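You operate a simulated robot arm through the tools that you are given. There is no shell and no other tool.

You run a simulated robot arm. Do the job below in one go: nothing can be reset, and whatever is moved stays where it is left.

Task
Give the purple cupcake both kinds of sprinkles and put it back.
Fine: pearls and strands from the mill, a full turn or so each; back into its hollow in the purple tray; swing the arm back to LOAD.

Only the result counts: the job must be done as asked and must still hold three seconds after the hand-in. Knocking over, shifting, dropping, spilling or breaking anything else fails it.

Robot
A 7-joint arm with a two-finger parallel gripper, fixed in place. Base frame: the origin is at the foot of the arm, x ahead of it, y to its left, z up; the work surface is at about z = 0.8. Readings come in m, degrees, newtons and seconds.
With the tool pointing down near the work surface it reaches from about 0.24 to 0.68 m from the base axis. Its first joint turns from -66.0 to 66.0 degrees. Payload 2.4 kg.
The tool frame sits at the grasp point between the pads (the TCP): z along the fingers, y along the line on which they close. The tips reach 0.03 m beyond it. The gripper opens to 0.094 m. The fingers are 0.028 m wide and 0.01 m thick; the gripper's body (0.05 by 0.096 m) begins 0.055 m behind the TCP.
Orientation is that of the tool frame in the base frame, as a unit quaternion [x, y, z, w]. With the fingers straight down and closing along the base's y, the tool's x points along the base's -x, its y along +y and its z along -z.

Tools
- The arm moves only by the tool nudge_tool. Its argument "increments" is a list of rows, each a list of 7 numbers: the shift along the base's x, y, z in m, then the turn, a rotation vector about the base's x, y, z in degrees, then the gripper command, from -1 (shut) to 1 (fully open), values between in proportion. In form: [[x, y, z, rx, ry, rz, hand], ...]. A call has 1 to 20 rows; each row shifts and turns the commanded pose from where the row before left it. A row lasts 0.2 s, in which the tool goes at most 0.05 m and 8.6 degrees; a call with a longer step from one row to the next is refused whole, and so is a gripper value outside its range. A pose out of reach is approached as far as the arm can. The call stops where the force on the tool passes 40 N (or 10 N more than at its start, if that is more) or the arm is blocked; 0.2 s more then pass. The fingers move at their own pace (about 0.153 m/s each) and stop on an object; they squeeze with about 23 N. The grip force told is the motor's: it shows also when the fingers shut on nothing. Time passes only in rows, and 0.2 s behind the last, so rows that do not move let the fingers close. It gives the time, the measured TCP pose, the force on the tool (base axes), the opening and the grip force at its end, in the units of the frame above (readings bear some noise), with the torque about the TCP (base axes, N m) and any sound that the robot's microphone picked up.
- Cameras (640 x 400 px; columns grow to the right, rows downward): "scene" is fixed at [0.0343, 0.4704, 1.4496]; the picture's right is [-0.78, -0.62, 0.00], its down [-0.33, 0.41, -0.85] and it looks along [0.53, -0.67, -0.53] (base axes); focal length 321 px, centre (320, 200). "wrist" rides on the gripper at [0.076, 0.014, -0.103] in the tool frame; the picture's right is [-0.18, 0.98, 0.00], its down [-0.75, -0.14, -0.64] and it looks along [-0.63, -0.12, 0.77] (tool axes); focal length 243 px, centre (320, 200). There is no depth. A picture from a camera that has moved, and an enlarged one, comes with that camera's place and axes in the base frame and with its lens.
- capture(camera): a new picture of that camera. It takes no simulated time.
- close_up(camera, box): a new picture of the part [left, top, right, bottom] of that camera's present view, enlarged. It takes no simulated time.
- hand_in(): hands the job in; it is judged then, once.

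Places have to be worked out from the pictures, the camera data and where the tool is seen. Open the gripper and draw the arm clear of the work before you hand the job in, unless the task says otherwise.

The tools are called as name(argument=value, ...) on one line, values as JSON. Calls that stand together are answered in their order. nudge_tool: Moves the arm, as the interface text tells. Its arguments: {"type":"object","properties":{"increments":{"type":"array"}},"required":["increments"]} The other tools are called the same way: capture (camera) takes a picture; close_up (camera, box) takes an enlarged picture of a part of a camera's view; hand_in () hands the job in.

At the start:

```text
t: 0.0
position: [0.4146, 0.092, 1.1714]
orientation: [-0.001, 1.0, 0.0, 0.0]
contact_force: [0.3, -0.2, -1.1]
moment: [0.01, -0.01, 0.04]
finger_gap: 0.094
finger_force: 0.0
```

scene: 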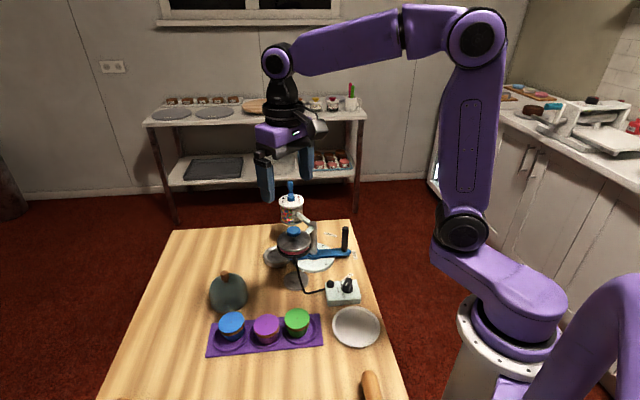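
wrist: 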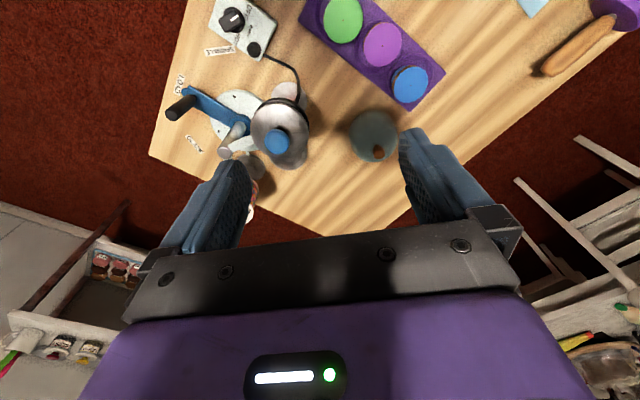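

I start by inspecting the workspace: the tray with three cupcakes, a mill-like apparatus with a blue swing arm, and a control box. I take enlarged views to understand the mechanism.

close_up(camera="scene", box=[200, 170, 400, 295])

close_up(camera="scene", box=[190, 260, 400, 391])

close_up(camera="wrist", box=[150, 0, 450, 188])

close_up(camera="wrist", box=[150, 60, 310, 160])

```text
3.20 times, centred on (300, 232) of scene
camera zoom: at [0.0343, 0.4704, 1.4496], right [-0.78, -0.62, 0.0], down [-0.33, 0.41, -0.85], along [0.53, -0.67, -0.53], focal length 1027 px, centre (384, 96)
```

zoom: 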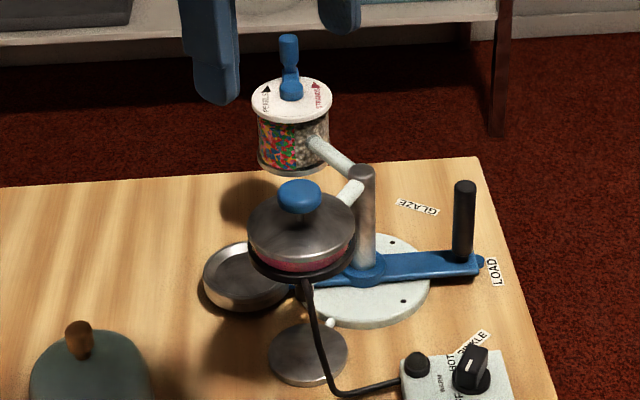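

```text
3.05 times, centred on (295, 326) of scene
camera zoom: at [0.0343, 0.4704, 1.4496], right [-0.78, -0.62, 0.0], down [-0.33, 0.41, -0.85], along [0.53, -0.67, -0.53], focal length 978 px, centre (396, -182)
```

zoom: 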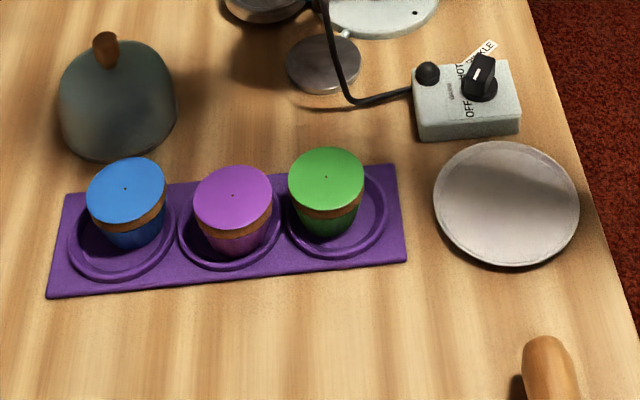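

```text
2.13 times, centred on (300, 94) of wrist
camera zoom: at [0.338, 0.1057, 1.273], right [0.18, 0.98, 0.0], down [0.75, -0.14, 0.64], along [0.63, -0.12, -0.77], focal length 516 px, centre (363, 426)
```

zoom: 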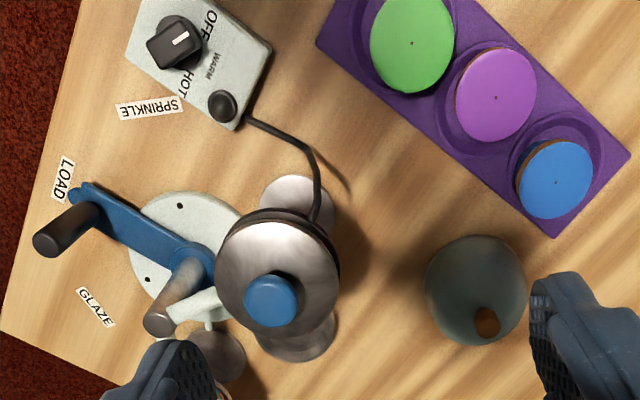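

```text
4.00 times, centred on (230, 110) of wrist
camera zoom: at [0.338, 0.1057, 1.273], right [0.18, 0.98, 0.0], down [0.75, -0.14, 0.64], along [0.63, -0.12, -0.77], focal length 970 px, centre (680, 560)
```

zoom: 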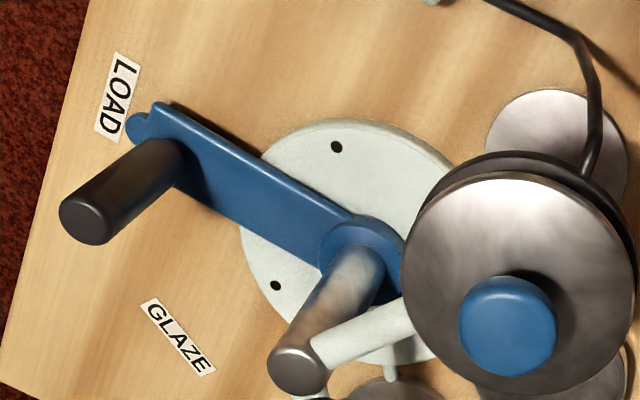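

The device looks like a post with a swing arm (handle pointing at LOAD, metal pan opposite), a glaze pot and a two-chamber mill. I zoom on the mill and the controls for details.

close_up(camera="scene", box=[260, 170, 340, 220])

close_up(camera="scene", box=[255, 215, 375, 290])

close_up(camera="wrist", box=[210, 100, 310, 225])

```text
8.00 times, centred on (300, 195) of scene
camera zoom: at [0.0343, 0.4704, 1.4496], right [-0.78, -0.62, 0.0], down [-0.33, 0.41, -0.85], along [0.53, -0.67, -0.53], focal length 2568 px, centre (480, 240)
```

zoom: 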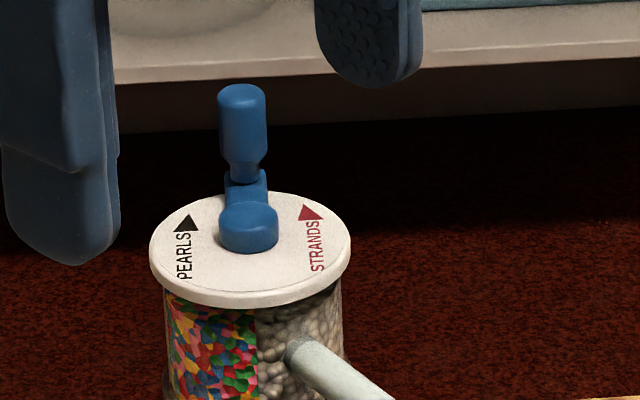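

```text
5.33 times, centred on (315, 252) of scene
camera zoom: at [0.0343, 0.4704, 1.4496], right [-0.78, -0.62, 0.0], down [-0.33, 0.41, -0.85], along [0.53, -0.67, -0.53], focal length 1712 px, centre (347, -80)
```

zoom: 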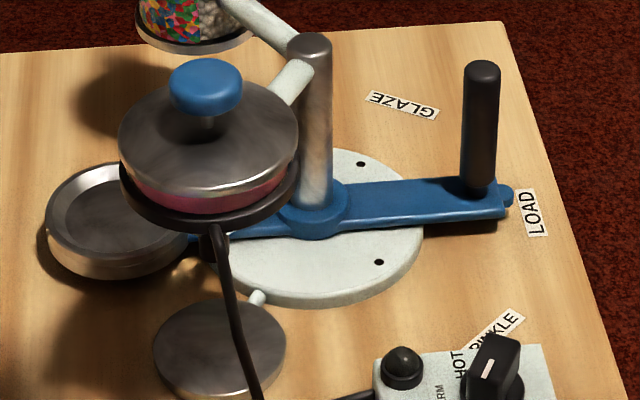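

```text
3.20 times, centred on (260, 162) of wrist
camera zoom: at [0.338, 0.1057, 1.273], right [0.18, 0.98, 0.0], down [0.75, -0.14, 0.64], along [0.63, -0.12, -0.77], focal length 776 px, centre (512, 320)
```

zoom: 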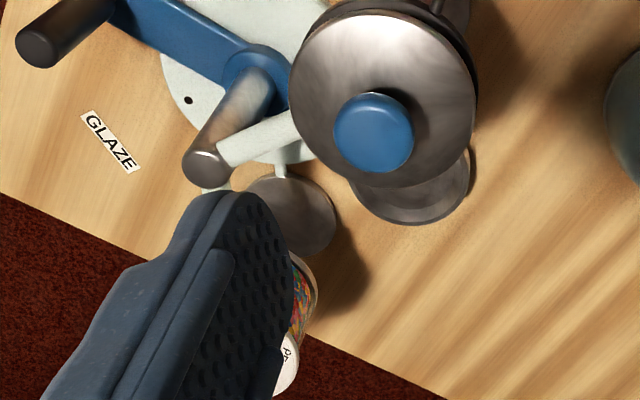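

The mill has a crank (clockwise arrow PEARLS, counter‑clockwise arrow STRANDS, as it appears), and the pan on the swing arm sits between the pot and the mill. I move high and back so the wrist camera sees the machine better.

nudge_tool(increments=[[-0.02, -0.03, 0, 0, 0, 0, 1], [-0.02, -0.03, 0, 0, 0, 0, 1], [-0.02, -0.03, 0, 0, 0, 0, 1], [-0.02, -0.03, 0, 0, 0, 0, 1], [0, 0, 0, 0, 0, 0, 1]])

capture(camera="wrist")

capture(camera="scene")

```text
t: 1.2
position: [0.3315, -0.0285, 1.1705]
orientation: [0.001, 1.0, -0.001, 0.0]
contact_force: [-0.2, -0.7, 0.1]
moment: [0.01, -0.02, -0.03]
finger_gap: 0.0942
finger_force: 0.1
```

```text
taken
camera wrist: at [0.256, -0.0149, 1.2716], right [0.18, 0.98, 0.0], down [0.75, -0.14, 0.64], along [0.63, -0.12, -0.77], focal length 243 px, centre (320, 200)
```

wrist: 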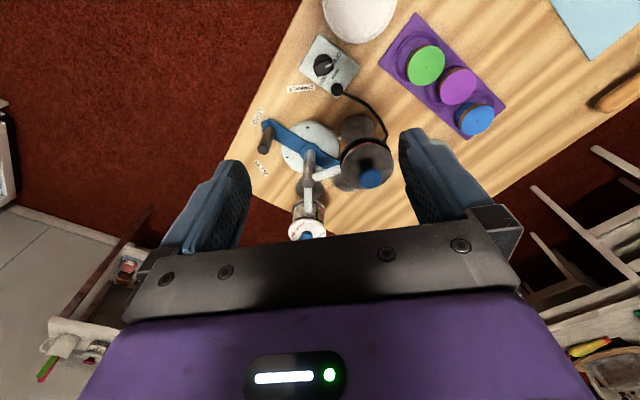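

```text
taken
```

scene: 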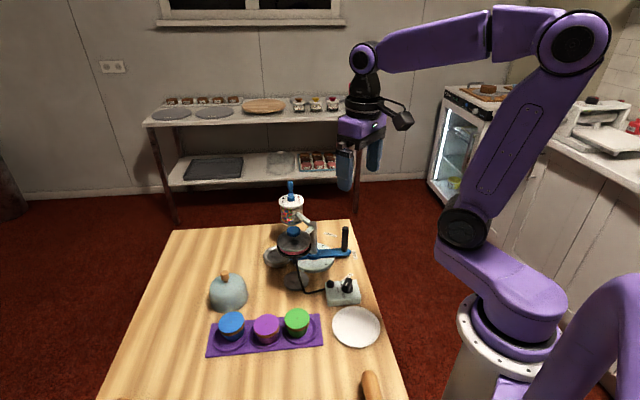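

From here the whole machine is between the fingers; I enlarge it to fix positions.

close_up(camera="wrist", box=[240, 110, 400, 250])

close_up(camera="wrist", box=[340, 10, 520, 150])

close_up(camera="scene", box=[250, 170, 370, 310])

```text
2.86 times, centred on (320, 180) of wrist
camera zoom: at [0.256, -0.0149, 1.2716], right [0.18, 0.98, 0.0], down [0.75, -0.14, 0.64], along [0.63, -0.12, -0.77], focal length 693 px, centre (320, 257)
```

zoom: 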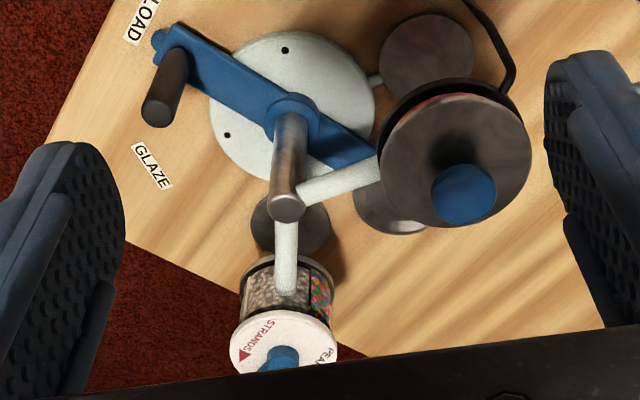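

```text
2.86 times, centred on (430, 80) of wrist
camera zoom: at [0.256, -0.0149, 1.2716], right [0.18, 0.98, 0.0], down [0.75, -0.14, 0.64], along [0.63, -0.12, -0.77], focal length 693 px, centre (6, 543)
```

zoom: 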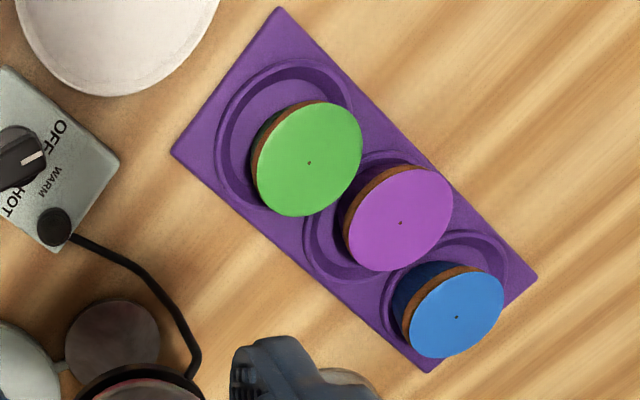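

```text
2.86 times, centred on (310, 240) of scene
camera zoom: at [0.0343, 0.4704, 1.4496], right [-0.78, -0.62, 0.0], down [-0.33, 0.41, -0.85], along [0.53, -0.67, -0.53], focal length 917 px, centre (349, 86)
```

zoom: 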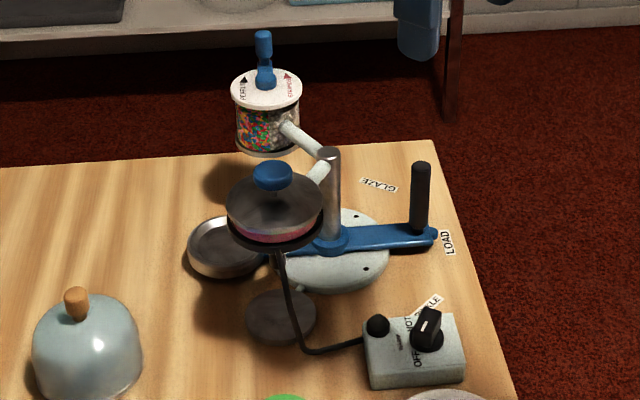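

Triangulating: post ≈ (0.495, −0.078), mill axis ≈ (0.595, −0.10) with lid ≈ 0.957, pot ≈ (0.469, 0.021) up to z≈0.98, pan ≈ (0.567, −0.004), swing handle ≈ (0.427, −0.138), purple cupcake top ≈ (0.408, 0.187, 0.849). I move above the purple cupcake at height with yaw +42° so the fingers close across the row.

nudge_tool(increments=[[0.0077, 0.0216, -0.012, 0, 0, 4.2, 1], [0.0077, 0.0216, -0.012, 0, 0, 4.2, 1], [0.0077, 0.0216, -0.012, 0, 0, 4.2, 1], [0.0077, 0.0216, -0.012, 0, 0, 4.2, 1], [0.0077, 0.0216, -0.012, 0, 0, 4.2, 1], [0.0077, 0.0216, -0.012, 0, 0, 4.2, 1], [0.0077, 0.0216, -0.012, 0, 0, 4.2, 1], [0.0077, 0.0216, -0.012, 0, 0, 4.2, 1], [0.0077, 0.0216, -0.012, 0, 0, 4.2, 1], [0.0077, 0.0216, -0.012, 0, 0, 4.2, 1], [0, 0, 0, 0, 0, 0, 1]])

capture(camera="wrist")

capture(camera="scene")

```text
t: 3.6
position: [0.4112, 0.188, 1.0533]
orientation: [-0.358, 0.934, 0.0, 0.0]
contact_force: [0.4, 0.2, 0.4]
moment: [-0.02, 0.02, 0.0]
finger_gap: 0.094
finger_force: 0.1
```

```text
taken
camera wrist: at [0.3457, 0.1464, 1.1535], right [-0.52, 0.85, 0.0], down [0.65, 0.4, 0.64], along [0.55, 0.34, -0.77], focal length 243 px, centre (320, 200)
```

wrist: 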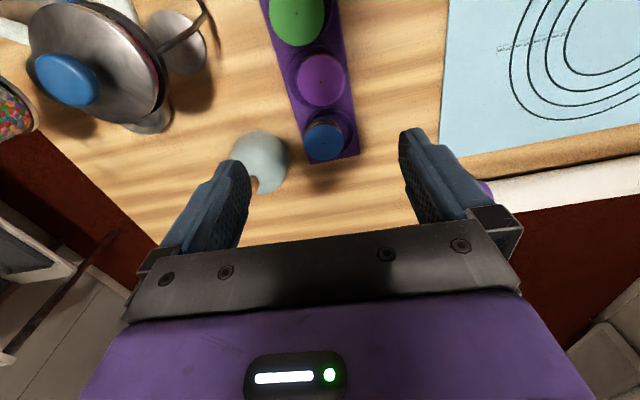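

```text
taken
```

scene: 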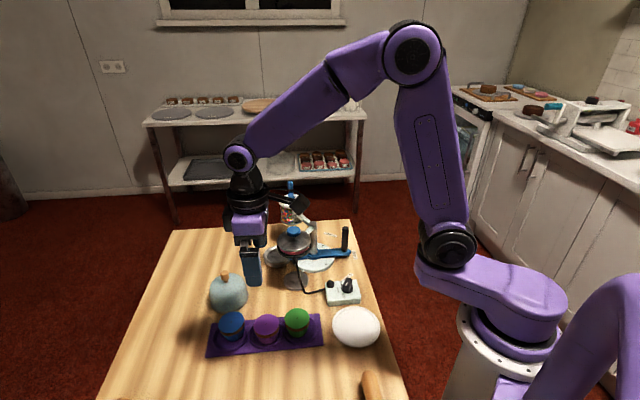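

I zoom in on the tray from this wrist view to refine the cupcake location.

close_up(camera="wrist", box=[240, 0, 400, 175])

close_up(camera="scene", box=[200, 220, 330, 360])

close_up(camera="wrist", box=[0, 0, 220, 150])

```text
2.29 times, centred on (320, 88) of wrist
camera zoom: at [0.3457, 0.1464, 1.1535], right [-0.52, 0.85, 0.0], down [0.65, 0.4, 0.64], along [0.55, 0.34, -0.77], focal length 555 px, centre (320, 457)
```

zoom: 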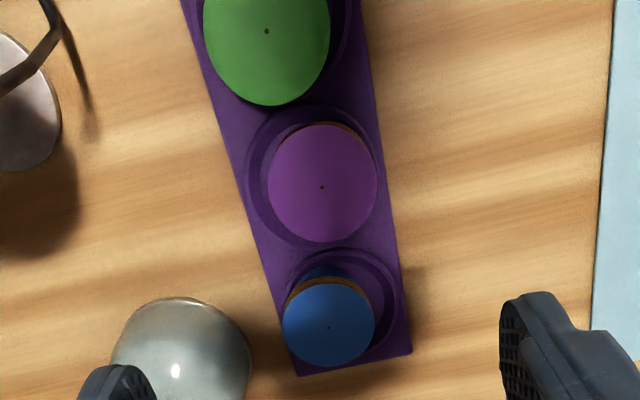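

```text
2.86 times, centred on (265, 290) of scene
camera zoom: at [0.0343, 0.4704, 1.4496], right [-0.78, -0.62, 0.0], down [-0.33, 0.41, -0.85], along [0.53, -0.67, -0.53], focal length 917 px, centre (477, -57)
```

zoom: 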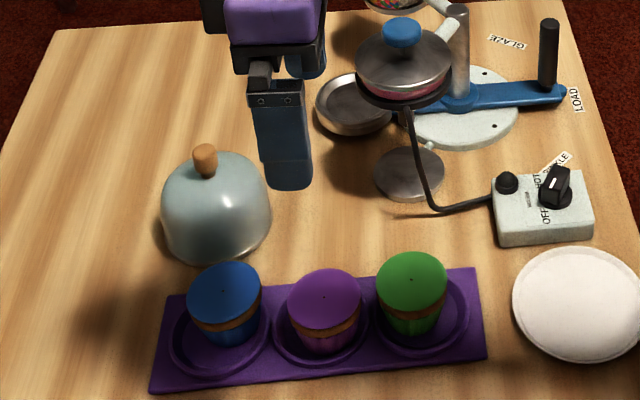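

```text
2.67 times, centred on (110, 75) of wrist
camera zoom: at [0.3457, 0.1464, 1.1535], right [-0.52, 0.85, 0.0], down [0.65, 0.4, 0.64], along [0.55, 0.34, -0.77], focal length 647 px, centre (880, 533)
```

zoom: 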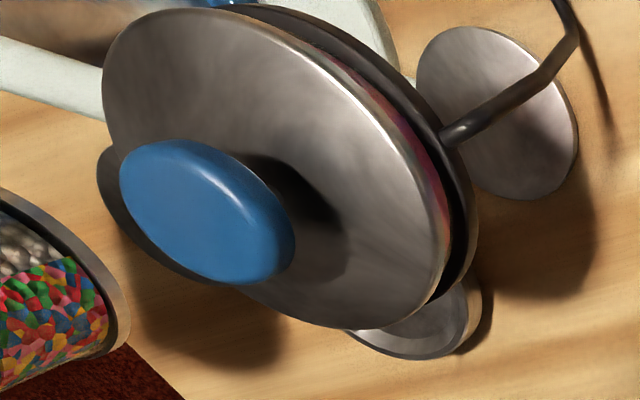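

The purple top's centre triangulates again to ≈(0.4087, 0.1867, 0.85), right under the TCP. I descend in steps to about z = 0.875 with the hand fully open.

nudge_tool(increments=[[-0.0015, -0.001, -0.025, 0, 0, 0, 1], [0, 0, -0.025, 0, 0, 0, 1], [0, 0, -0.025, 0, 0, 0, 1], [0, 0, -0.025, 0, 0, 0, 1], [0, 0, -0.025, 0, 0, 0, 1], [0, 0, -0.025, 0, 0, 0, 1], [0, 0, -0.025, 0, 0, 0, 1], [0, 0, 0, 0, 0, 0, 1]])

capture(camera="wrist")

close_up(camera="scene", box=[200, 250, 340, 370])

```text
t: 5.4
position: [0.4098, 0.1863, 0.8757]
orientation: [-0.358, 0.934, 0.001, 0.0]
contact_force: [0.1, 0.1, 0.3]
moment: [0.01, 0.01, -0.02]
finger_gap: 0.0938
finger_force: 0.0
```

```text
taken
camera wrist: at [0.3437, 0.1461, 0.977], right [-0.52, 0.85, 0.0], down [0.65, 0.4, 0.64], along [0.55, 0.33, -0.77], focal length 243 px, centre (320, 200)
```

wrist: 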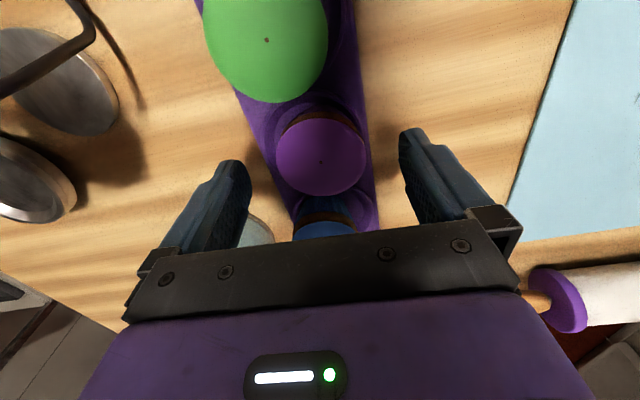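

```text
3.33 times, centred on (270, 310) of scene
camera zoom: at [0.0343, 0.4704, 1.4496], right [-0.78, -0.62, 0.0], down [-0.33, 0.41, -0.85], along [0.53, -0.67, -0.53], focal length 1070 px, centre (487, -167)
```

zoom: 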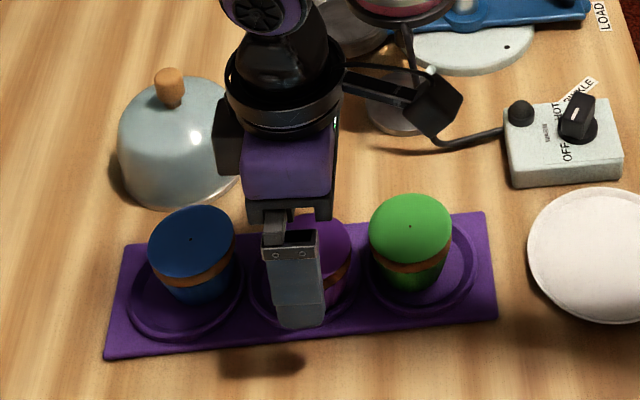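

The cupcake is centred between the fingers (dot at column 320, expected row). I lower 20 mm and close gently in place.

nudge_tool(increments=[[0, 0, -0.01, 0, 0, 0, 1], [0, 0, -0.01, 0, 0, 0, 1], [0, 0, 0, 0, 0, 0, 0.6], [0, 0, 0, 0, 0, 0, 0.3], [0, 0, 0, 0, 0, 0, 0.0], [0, 0, 0, 0, 0, 0, -0.4], [0, 0, 0, 0, 0, 0, -1], [0, 0, 0, 0, 0, 0, -1], [0, 0, 0, 0, 0, 0, -1]])

capture(camera="wrist")

close_up(camera="scene", box=[200, 250, 340, 370])

```text
t: 7.4
position: [0.409, 0.1862, 0.8571]
orientation: [-0.358, 0.934, 0.0, 0.0]
contact_force: [-0.7, -0.1, -0.5]
moment: [0.02, 0.01, 0.01]
finger_gap: 0.0546
finger_force: 23.5
```

```text
taken
camera wrist: at [0.3437, 0.1455, 0.9578], right [-0.52, 0.85, 0.0], down [0.65, 0.4, 0.64], along [0.55, 0.33, -0.77], focal length 243 px, centre (320, 200)
```

wrist: 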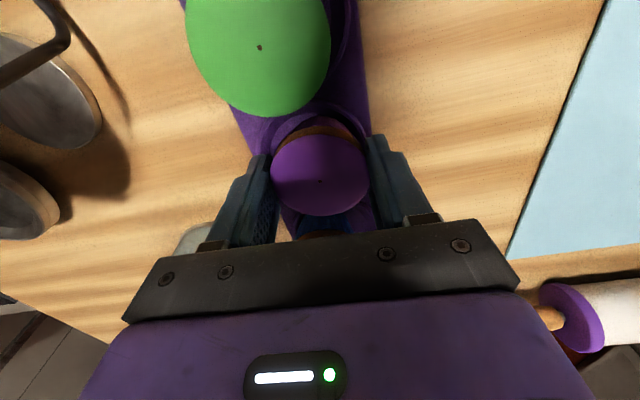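

```text
3.33 times, centred on (270, 310) of scene
camera zoom: at [0.0343, 0.4704, 1.4496], right [-0.78, -0.62, 0.0], down [-0.33, 0.41, -0.85], along [0.53, -0.67, -0.53], focal length 1070 px, centre (487, -167)
```

zoom: 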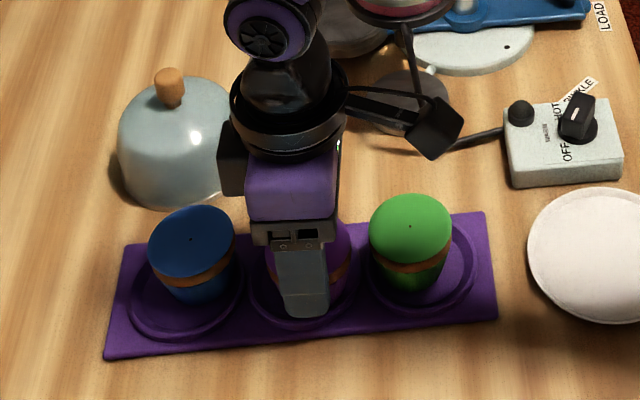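

The grip holds at 0.0546 m opening with 23 N. I lift the cupcake straight up by 0.22 m.

nudge_tool(increments=[[0, 0, 0.01, 0, 0, 0, -1], [0, 0, 0.02, 0, 0, 0, -1], [0, 0, 0.03, 0, 0, 0, -1], [0, 0, 0.035, 0, 0, 0, -1], [0, 0, 0.035, 0, 0, 0, -1], [0, 0, 0.035, 0, 0, 0, -1], [0, 0, 0.035, 0, 0, 0, -1], [0, 0, 0.02, 0, 0, 0, -1], [0, 0, 0, 0, 0, 0, -1]])

capture(camera="wrist")

capture(camera="scene")

```text
t: 9.4
position: [0.4097, 0.1861, 1.0787]
orientation: [-0.358, 0.934, -0.001, 0.0]
contact_force: [0.2, -0.5, -0.2]
moment: [0.03, 0.04, -0.01]
finger_gap: 0.0547
finger_force: 23.4
```

```text
taken
camera wrist: at [0.3439, 0.1449, 1.1786], right [-0.52, 0.85, 0.0], down [0.65, 0.4, 0.64], along [0.55, 0.33, -0.77], focal length 243 px, centre (320, 200)
```

wrist: 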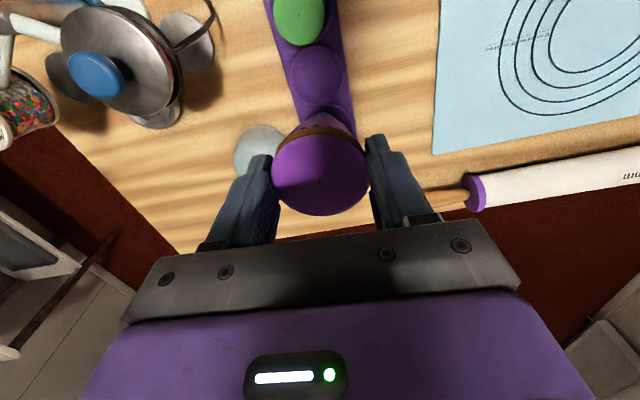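

```text
taken
```

scene: 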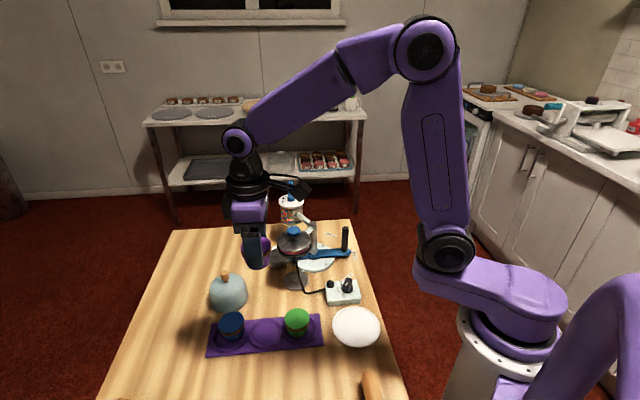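

The cupcake is lifted. I look at the empty hollow and the cupcake in the fingers to learn its height and the hollow's centre.

close_up(camera="scene", box=[200, 295, 330, 365])

close_up(camera="scene", box=[210, 170, 310, 280])

close_up(camera="wrist", box=[250, 0, 390, 150])

```text
4.92 times, centred on (265, 330) of scene
camera zoom: at [0.0343, 0.4704, 1.4496], right [-0.78, -0.62, 0.0], down [-0.33, 0.41, -0.85], along [0.53, -0.67, -0.53], focal length 1580 px, centre (591, -440)
```

zoom: 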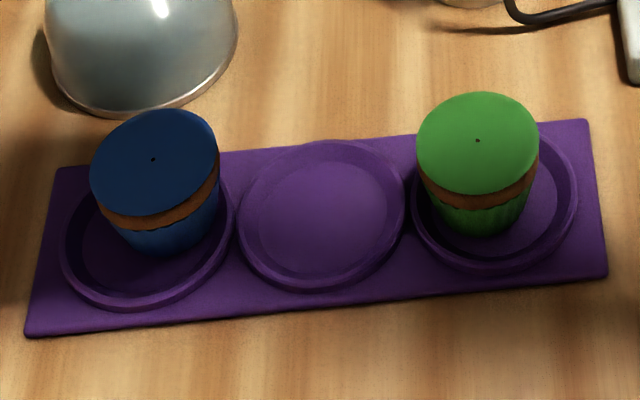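

```text
3.64 times, centred on (260, 225) of scene
camera zoom: at [0.0343, 0.4704, 1.4496], right [-0.78, -0.62, 0.0], down [-0.33, 0.41, -0.85], along [0.53, -0.67, -0.53], focal length 1167 px, centre (538, 109)
```

zoom: 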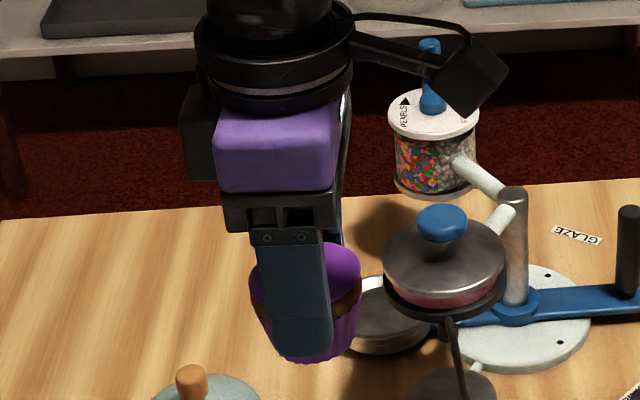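

```text
2.67 times, centred on (320, 75) of wrist
camera zoom: at [0.3439, 0.1449, 1.1786], right [-0.52, 0.85, 0.0], down [0.65, 0.4, 0.64], along [0.55, 0.33, -0.77], focal length 647 px, centre (320, 533)
```

zoom: 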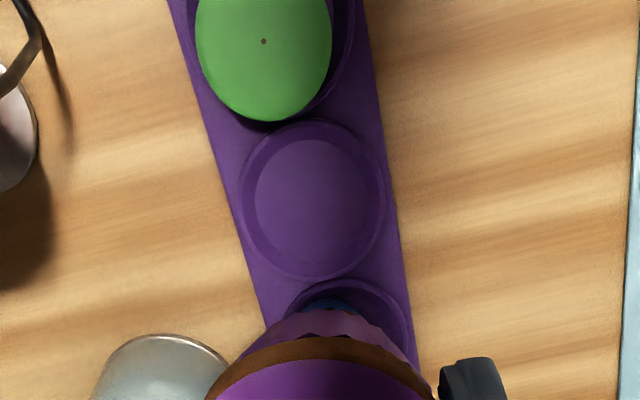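

The hollow's centre is ≈(0.416, 0.187); the cupcake is about 47 mm tall with its base ≈55 mm below the TCP. I carry it high over to the pan, turning the hand to yaw −55° so the closing line is roughly radial to the post.

nudge_tool(increments=[[0.0131, -0.0158, 0, 0, 0, -8.08, -1], [0.0131, -0.0158, 0, 0, 0, -8.08, -1], [0.0131, -0.0158, 0, 0, 0, -8.08, -1], [0.0131, -0.0158, 0, 0, 0, -8.08, -1], [0.0131, -0.0158, 0, 0, 0, -8.08, -1], [0.0131, -0.0158, 0, 0, 0, -8.08, -1], [0.0131, -0.0158, 0, 0, 0, -8.08, -1], [0.0131, -0.0158, 0, 0, 0, -8.08, -1], [0.0131, -0.0158, 0, 0, 0, -8.08, -1], [0.0131, -0.0158, 0, 0, 0, -8.08, -1], [0.0131, -0.0158, 0, 0, 0, -8.08, -1], [0.0131, -0.0158, 0, 0, 0, -8.08, -1], [0, 0, 0, 0, 0, 0, -1]])

capture(camera="wrist")

capture(camera="scene")

```text
t: 12.2
position: [0.5658, -0.0043, 1.078]
orientation: [0.462, 0.887, 0.0, -0.001]
contact_force: [-0.5, 0.6, -0.5]
moment: [0.0, -0.01, 0.02]
finger_gap: 0.0546
finger_force: 22.9
```

```text
taken
camera wrist: at [0.5347, 0.0665, 1.1788], right [0.91, 0.41, 0.0], down [0.32, -0.7, 0.64], along [0.26, -0.59, -0.77], focal length 243 px, centre (320, 200)
```

wrist: 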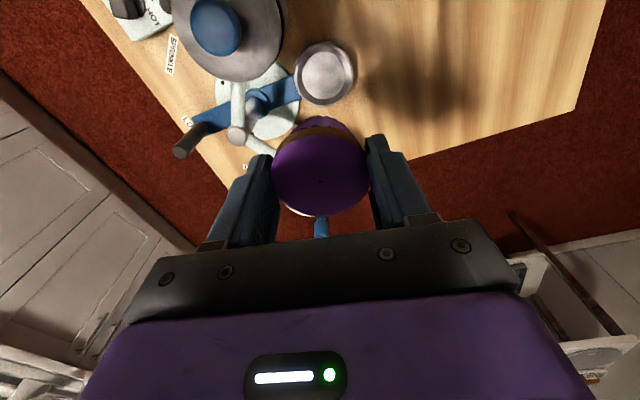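

```text
taken
```

scene: 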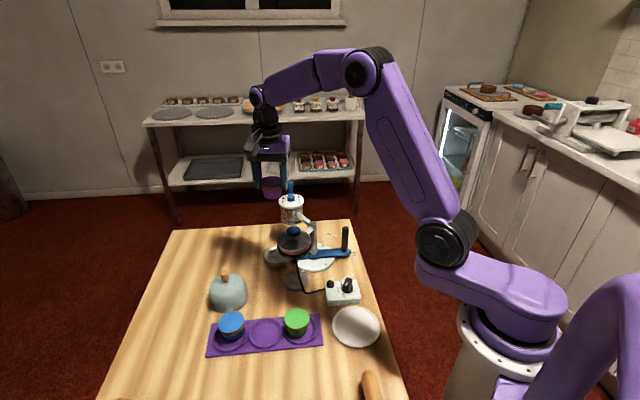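

I now see the pan unobstructed in the wrist image; I enlarge it to fix its centre.

close_up(camera="wrist", box=[170, 20, 370, 170])

close_up(camera="wrist", box=[280, 30, 370, 120])

```text
2.67 times, centred on (270, 95) of wrist
camera zoom: at [0.5347, 0.0665, 1.1788], right [0.91, 0.41, 0.0], down [0.32, -0.7, 0.64], along [0.26, -0.59, -0.77], focal length 647 px, centre (453, 480)
```

zoom: 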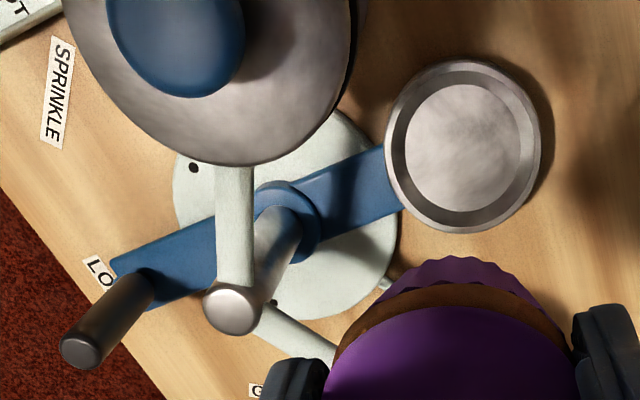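

```text
4.44 times, centred on (325, 75) of wrist
camera zoom: at [0.5347, 0.0665, 1.1788], right [0.91, 0.41, 0.0], down [0.32, -0.7, 0.64], along [0.26, -0.59, -0.77], focal length 1078 px, centre (298, 756)
```

zoom: 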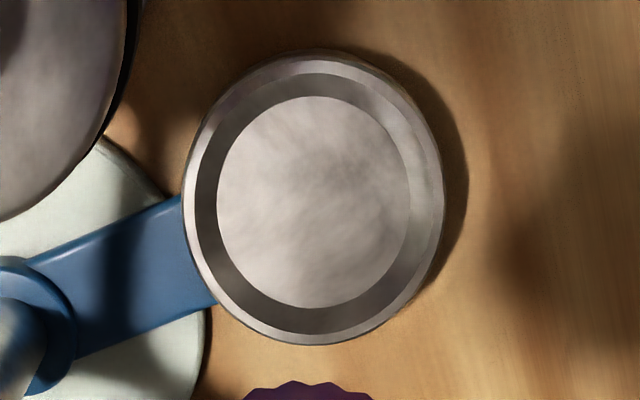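

The pan's centre works out at ≈(0.5715, −0.0035), so I shift +4.5 mm in x and turn 7° more radial for pot clearance, then descend to about z=0.90 and check.

nudge_tool(increments=[[0.0045, 0.0003, 0, 0, 0, 7, -1], [0, 0, -0.02, 0, 0, 0, -1], [0, 0, -0.025, 0, 0, 0, -1], [0, 0, -0.025, 0, 0, 0, -1], [0, 0, -0.025, 0, 0, 0, -1], [0, 0, -0.025, 0, 0, 0, -1], [0, 0, -0.02, 0, 0, 0, -1], [0, 0, -0.02, 0, 0, 0, -1], [0, 0, -0.015, 0, 0, 0, -1], [0, 0, 0, 0, 0, 0, -1]])

capture(camera="wrist")

close_up(camera="scene", box=[230, 160, 350, 300])

```text
t: 14.4
position: [0.5699, -0.0024, 0.9019]
orientation: [0.405, 0.914, 0.0, 0.0]
contact_force: [0.7, 0.0, -0.3]
moment: [0.0, 0.03, 0.02]
finger_gap: 0.0544
finger_force: 22.8
```

```text
taken
camera wrist: at [0.5309, 0.0632, 1.0028], right [0.85, 0.52, 0.0], down [0.4, -0.65, 0.64], along [0.34, -0.55, -0.77], focal length 243 px, centre (320, 200)
```

wrist: 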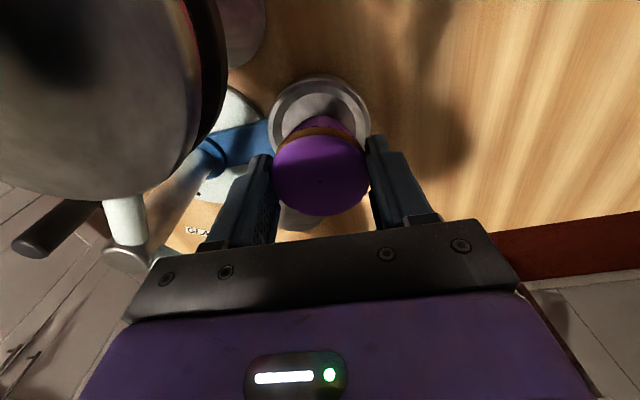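

```text
2.86 times, centred on (290, 230) of scene
camera zoom: at [0.0343, 0.4704, 1.4496], right [-0.78, -0.62, 0.0], down [-0.33, 0.41, -0.85], along [0.53, -0.67, -0.53], focal length 917 px, centre (406, 114)
```

zoom: 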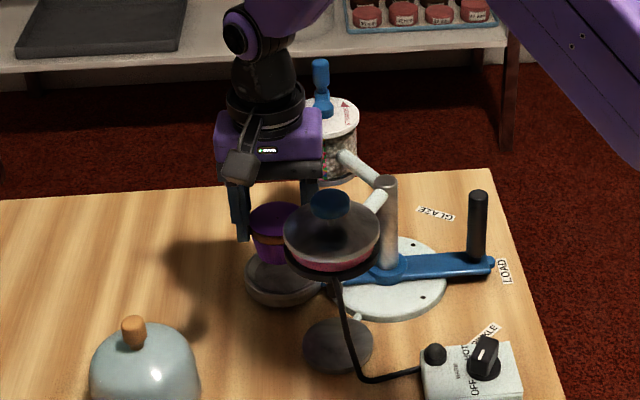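

Alignment with the pan is right (rim centred at column 319, row as predicted). I lower 20 mm in small steps and check for contact.

nudge_tool(increments=[[0, 0, -0.005, 0, 0, 0, -1], [0, 0, -0.005, 0, 0, 0, -1], [0, 0, -0.005, 0, 0, 0, -1], [0, 0, -0.004, 0, 0, 0, -1], [0, 0, 0, 0, 0, 0, -1]])

close_up(camera="scene", box=[250, 220, 350, 290])

capture(camera="wrist")

```text
t: 15.6
position: [0.5722, -0.0025, 0.8832]
orientation: [0.406, 0.914, 0.0, 0.0]
contact_force: [0.6, 0.1, -1.0]
moment: [-0.04, -0.03, -0.03]
finger_gap: 0.0548
finger_force: 22.9
```

```text
5.71 times, centred on (300, 255) of scene
camera zoom: at [0.0343, 0.4704, 1.4496], right [-0.78, -0.62, 0.0], down [-0.33, 0.41, -0.85], along [0.53, -0.67, -0.53], focal length 1834 px, centre (434, -114)
```

zoom: 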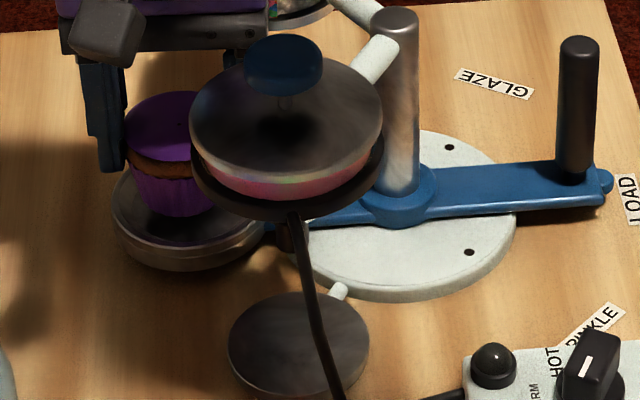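

```text
taken
camera wrist: at [0.5314, 0.0638, 0.9835], right [0.85, 0.52, 0.0], down [0.4, -0.65, 0.64], along [0.33, -0.55, -0.77], focal length 243 px, centre (320, 200)
```

wrist: 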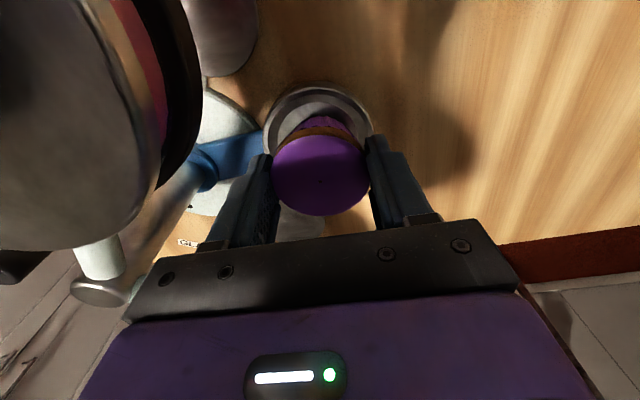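

No contact yet (force ≈ noise). I continue down 4 mm in 2 mm steps.

nudge_tool(increments=[[0, 0, -0.002, 0, 0, 0, -1], [0, 0, -0.002, 0, 0, 0, -1]])

```text
t: 16.2
position: [0.5709, -0.0039, 0.8786]
orientation: [0.407, 0.913, 0.001, 0.0]
contact_force: [-0.7, 0.8, 0.0]
moment: [-0.04, -0.03, -0.01]
finger_gap: 0.0546
finger_force: 22.7
```

Still free; two more 2 mm steps.

nudge_tool(increments=[[0, 0, -0.002, 0, 0, 0, -1], [0, 0, -0.002, 0, 0, 0, -1]])

```text
t: 16.8
position: [0.5713, -0.003, 0.8765]
orientation: [0.406, 0.914, 0.0, 0.0]
contact_force: [-0.3, -0.2, 0.3]
moment: [0.0, 0.04, 0.01]
finger_gap: 0.0546
finger_force: 22.6
```

Still no contact at about z=0.875. I go on with 1.5 mm steps.

nudge_tool(increments=[[0, 0, -0.0015, 0, 0, 0, -1], [0, 0, -0.0015, 0, 0, 0, -1]])

close_up(camera="scene", box=[250, 220, 320, 290])

```text
t: 17.4
position: [0.5725, -0.002, 0.8731]
orientation: [0.406, 0.914, 0.0, 0.0]
contact_force: [-0.2, 0.2, -0.6]
moment: [0.02, 0.02, 0.0]
finger_gap: 0.0545
finger_force: 22.6
```

```text
5.71 times, centred on (285, 255) of scene
camera zoom: at [0.0343, 0.4704, 1.4496], right [-0.78, -0.62, 0.0], down [-0.33, 0.41, -0.85], along [0.53, -0.67, -0.53], focal length 1834 px, centre (520, -114)
```

zoom: 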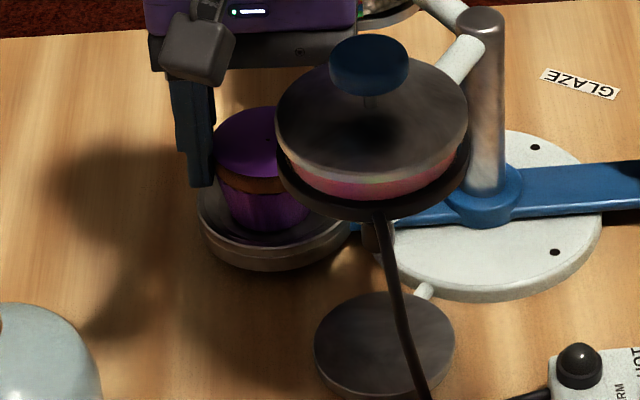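

The base still hovers a few millimetres above the pan floor; I continue with small steps.

nudge_tool(increments=[[0, 0, -0.0015, 0, 0, 0, -1], [0, 0, -0.0015, 0, 0, 0, -1]])

```text
t: 18.0
position: [0.5716, -0.0025, 0.8714]
orientation: [0.406, 0.914, 0.0, 0.001]
contact_force: [-3.2, -0.5, 17.6]
moment: [-0.35, -0.05, -0.09]
finger_gap: 0.0542
finger_force: 22.9
```

Contact at z≈0.869–0.871 (17.6 N upward): the cupcake sits on the pan floor. I release by opening gradually.

nudge_tool(increments=[[0, 0, 0.0005, 0, 0, 0, 0.2], [0, 0, 0, 0, 0, 0, 0.3], [0, 0, 0, 0, 0, 0, 0.45], [0, 0, 0, 0, 0, 0, 0.6], [0, 0, 0, 0, 0, 0, 0.75], [0, 0, 0, 0, 0, 0, 0.75]])

capture(camera="wrist")

close_up(camera="scene", box=[250, 220, 320, 290])

```text
t: 19.4
position: [0.5713, -0.0028, 0.8695]
orientation: [0.407, 0.913, 0.0, 0.001]
contact_force: [-0.9, 0.5, 0.4]
moment: [0.0, -0.03, 0.0]
finger_gap: 0.0824
finger_force: 0.1
```

```text
taken
camera wrist: at [0.5312, 0.0633, 0.9707], right [0.85, 0.52, 0.0], down [0.4, -0.65, 0.64], along [0.33, -0.55, -0.77], focal length 243 px, centre (320, 200)
```

wrist: 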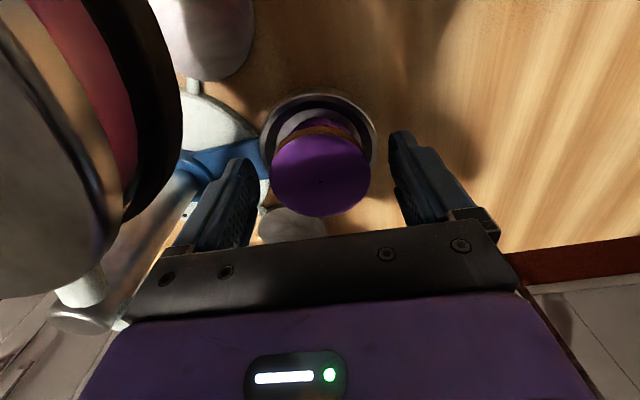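

```text
5.71 times, centred on (285, 255) of scene
camera zoom: at [0.0343, 0.4704, 1.4496], right [-0.78, -0.62, 0.0], down [-0.33, 0.41, -0.85], along [0.53, -0.67, -0.53], focal length 1834 px, centre (520, -114)
```

zoom: 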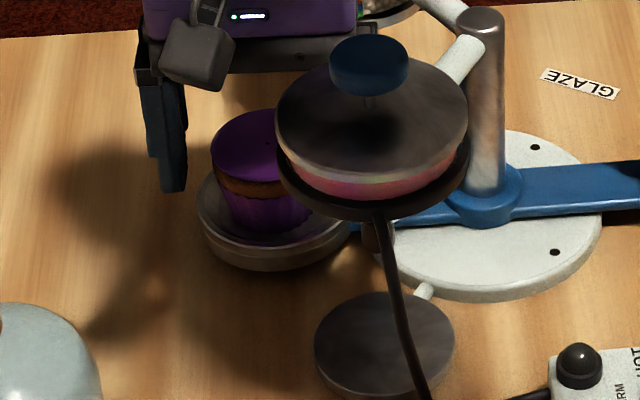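

The cupcake stands upright in the pan. I raise straight up by 0.21 m with the hand kept at this opening.

nudge_tool(increments=[[0, 0, 0.01, 0, 0, 0, 0.75], [0, 0, 0.02, 0, 0, 0, 0.75], [0, 0, 0.03, 0, 0, 0, 0.75], [0, 0, 0.03, 0, 0, 0, 0.75], [0, 0, 0.03, 0, 0, 0, 0.75], [0, 0, 0.03, 0, 0, 0, 0.75], [0, 0, 0.03, 0, 0, 0, 0.75], [0, 0, 0.03, 0, 0, 0, 0.75], [0, 0, 0, 0, 0, 0, 0.75]])

capture(camera="wrist")

capture(camera="scene")

```text
t: 21.4
position: [0.57, -0.0025, 1.0811]
orientation: [0.407, 0.914, 0.0, 0.0]
contact_force: [1.1, 0.0, -0.3]
moment: [0.0, 0.04, 0.0]
finger_gap: 0.0825
finger_force: 0.0
```

```text
taken
camera wrist: at [0.5304, 0.0633, 1.1819], right [0.85, 0.52, 0.0], down [0.4, -0.65, 0.64], along [0.33, -0.55, -0.77], focal length 243 px, centre (320, 200)
```

wrist: 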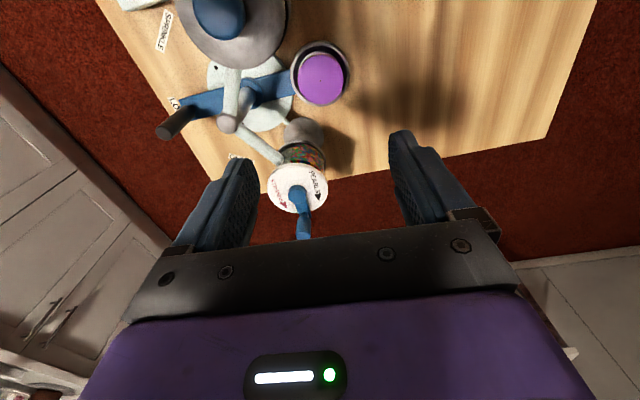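

```text
taken
```

scene: 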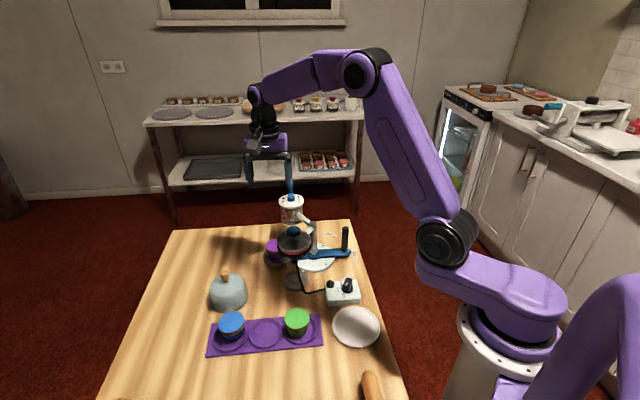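

This view shows the mill lid, crank and the swing handle well; I enlarge them to refine the positions.

close_up(camera="wrist", box=[250, 110, 350, 240])

close_up(camera="wrist", box=[140, 40, 360, 200])

```text
3.08 times, centred on (300, 175) of wrist
camera zoom: at [0.5304, 0.0633, 1.1819], right [0.85, 0.52, 0.0], down [0.4, -0.65, 0.64], along [0.33, -0.55, -0.77], focal length 746 px, centre (382, 277)
```

zoom: 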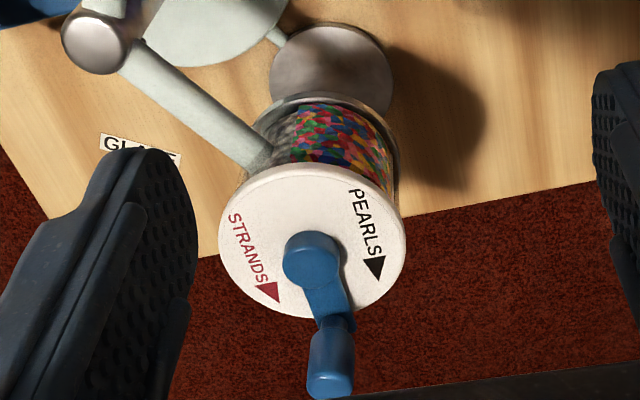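

```text
2.50 times, centred on (250, 120) of wrist
camera zoom: at [0.5304, 0.0633, 1.1819], right [0.85, 0.52, 0.0], down [0.4, -0.65, 0.64], along [0.33, -0.55, -0.77], focal length 606 px, centre (495, 400)
```

zoom: 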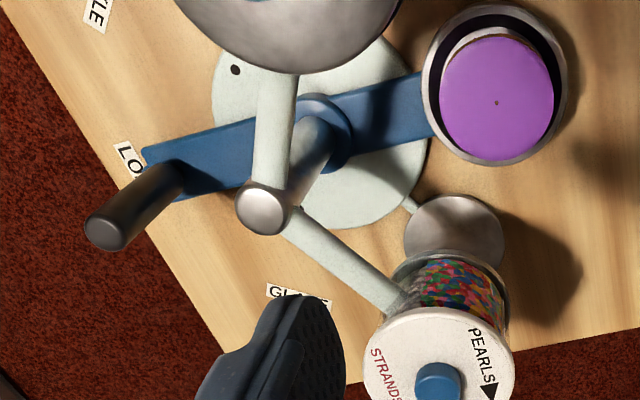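

Refined: mill/crank hub ≈ (0.596, −0.098), crank knob ≈ (0.613, −0.115) up to z≈1.004; swing handle ≈ (0.432, −0.143) up to z≈0.903. I move above the swing handle at height, turning to yaw +46° so the fingers close tangentially.

nudge_tool(increments=[[-0.0115, -0.0117, 0, 0, 0, 7.83, 0.3], [-0.0115, -0.0117, 0, 0, 0, 7.83, 0.3], [-0.0115, -0.0117, 0, 0, 0, 7.83, 0.3], [-0.0115, -0.0117, 0, 0, 0, 7.83, 0.3], [-0.0115, -0.0117, 0, 0, 0, 7.83, 0.3], [-0.0115, -0.0117, 0, 0, 0, 7.83, 0.3], [-0.0115, -0.0117, 0, 0, 0, 7.83, 0.3], [-0.0115, -0.0117, 0, 0, 0, 7.83, 0.3], [-0.0115, -0.0117, 0, 0, 0, 7.83, 0.3], [-0.0115, -0.0117, 0, 0, 0, 7.83, 0.3], [-0.0115, -0.0117, 0, 0, 0, 7.83, 0.3], [-0.0115, -0.0117, 0, 0, 0, 7.83, 0.3], [0, 0, 0, 0, 0, 0, 0.3]])

capture(camera="wrist")

capture(camera="scene")

```text
t: 24.2
position: [0.4325, -0.1426, 1.0802]
orientation: [-0.391, 0.92, 0.0, -0.001]
contact_force: [0.3, -0.7, 0.2]
moment: [-0.02, 0.02, 0.01]
finger_gap: 0.061
finger_force: 0.1
```

```text
taken
camera wrist: at [0.3705, -0.1879, 1.1816], right [-0.58, 0.81, 0.0], down [0.62, 0.45, 0.64], along [0.52, 0.37, -0.77], focal length 243 px, centre (320, 200)
```

wrist: 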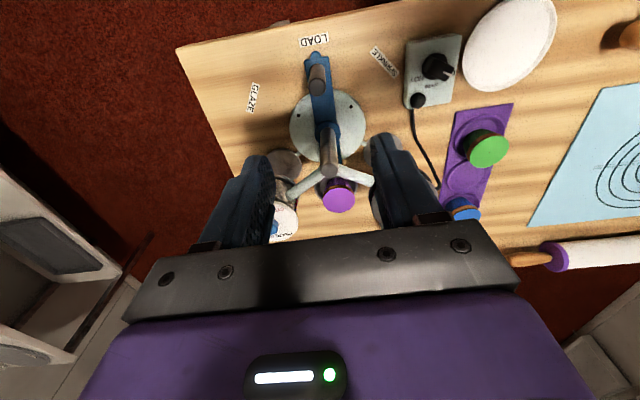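

```text
taken
```

scene: 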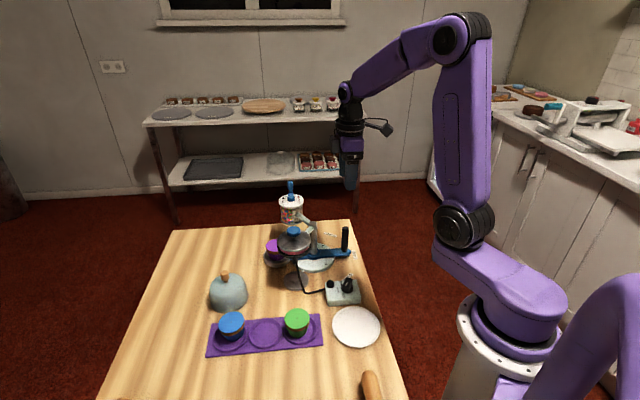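

close_up(camera="wrist", box=[230, 20, 410, 220])

```text
2.00 times, centred on (320, 120) of wrist
camera zoom: at [0.3705, -0.1879, 1.1816], right [-0.58, 0.81, 0.0], down [0.62, 0.45, 0.64], along [0.52, 0.37, -0.77], focal length 485 px, centre (320, 360)
```

zoom: 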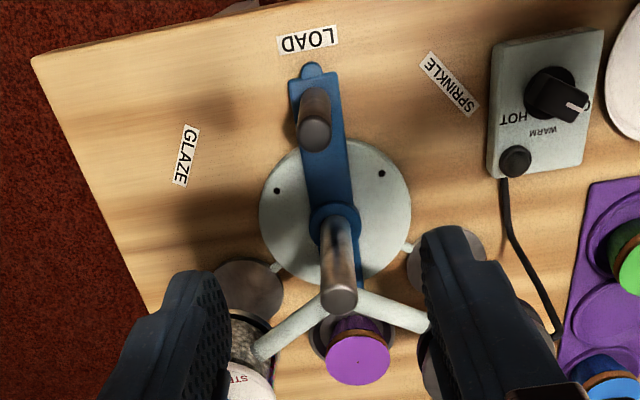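

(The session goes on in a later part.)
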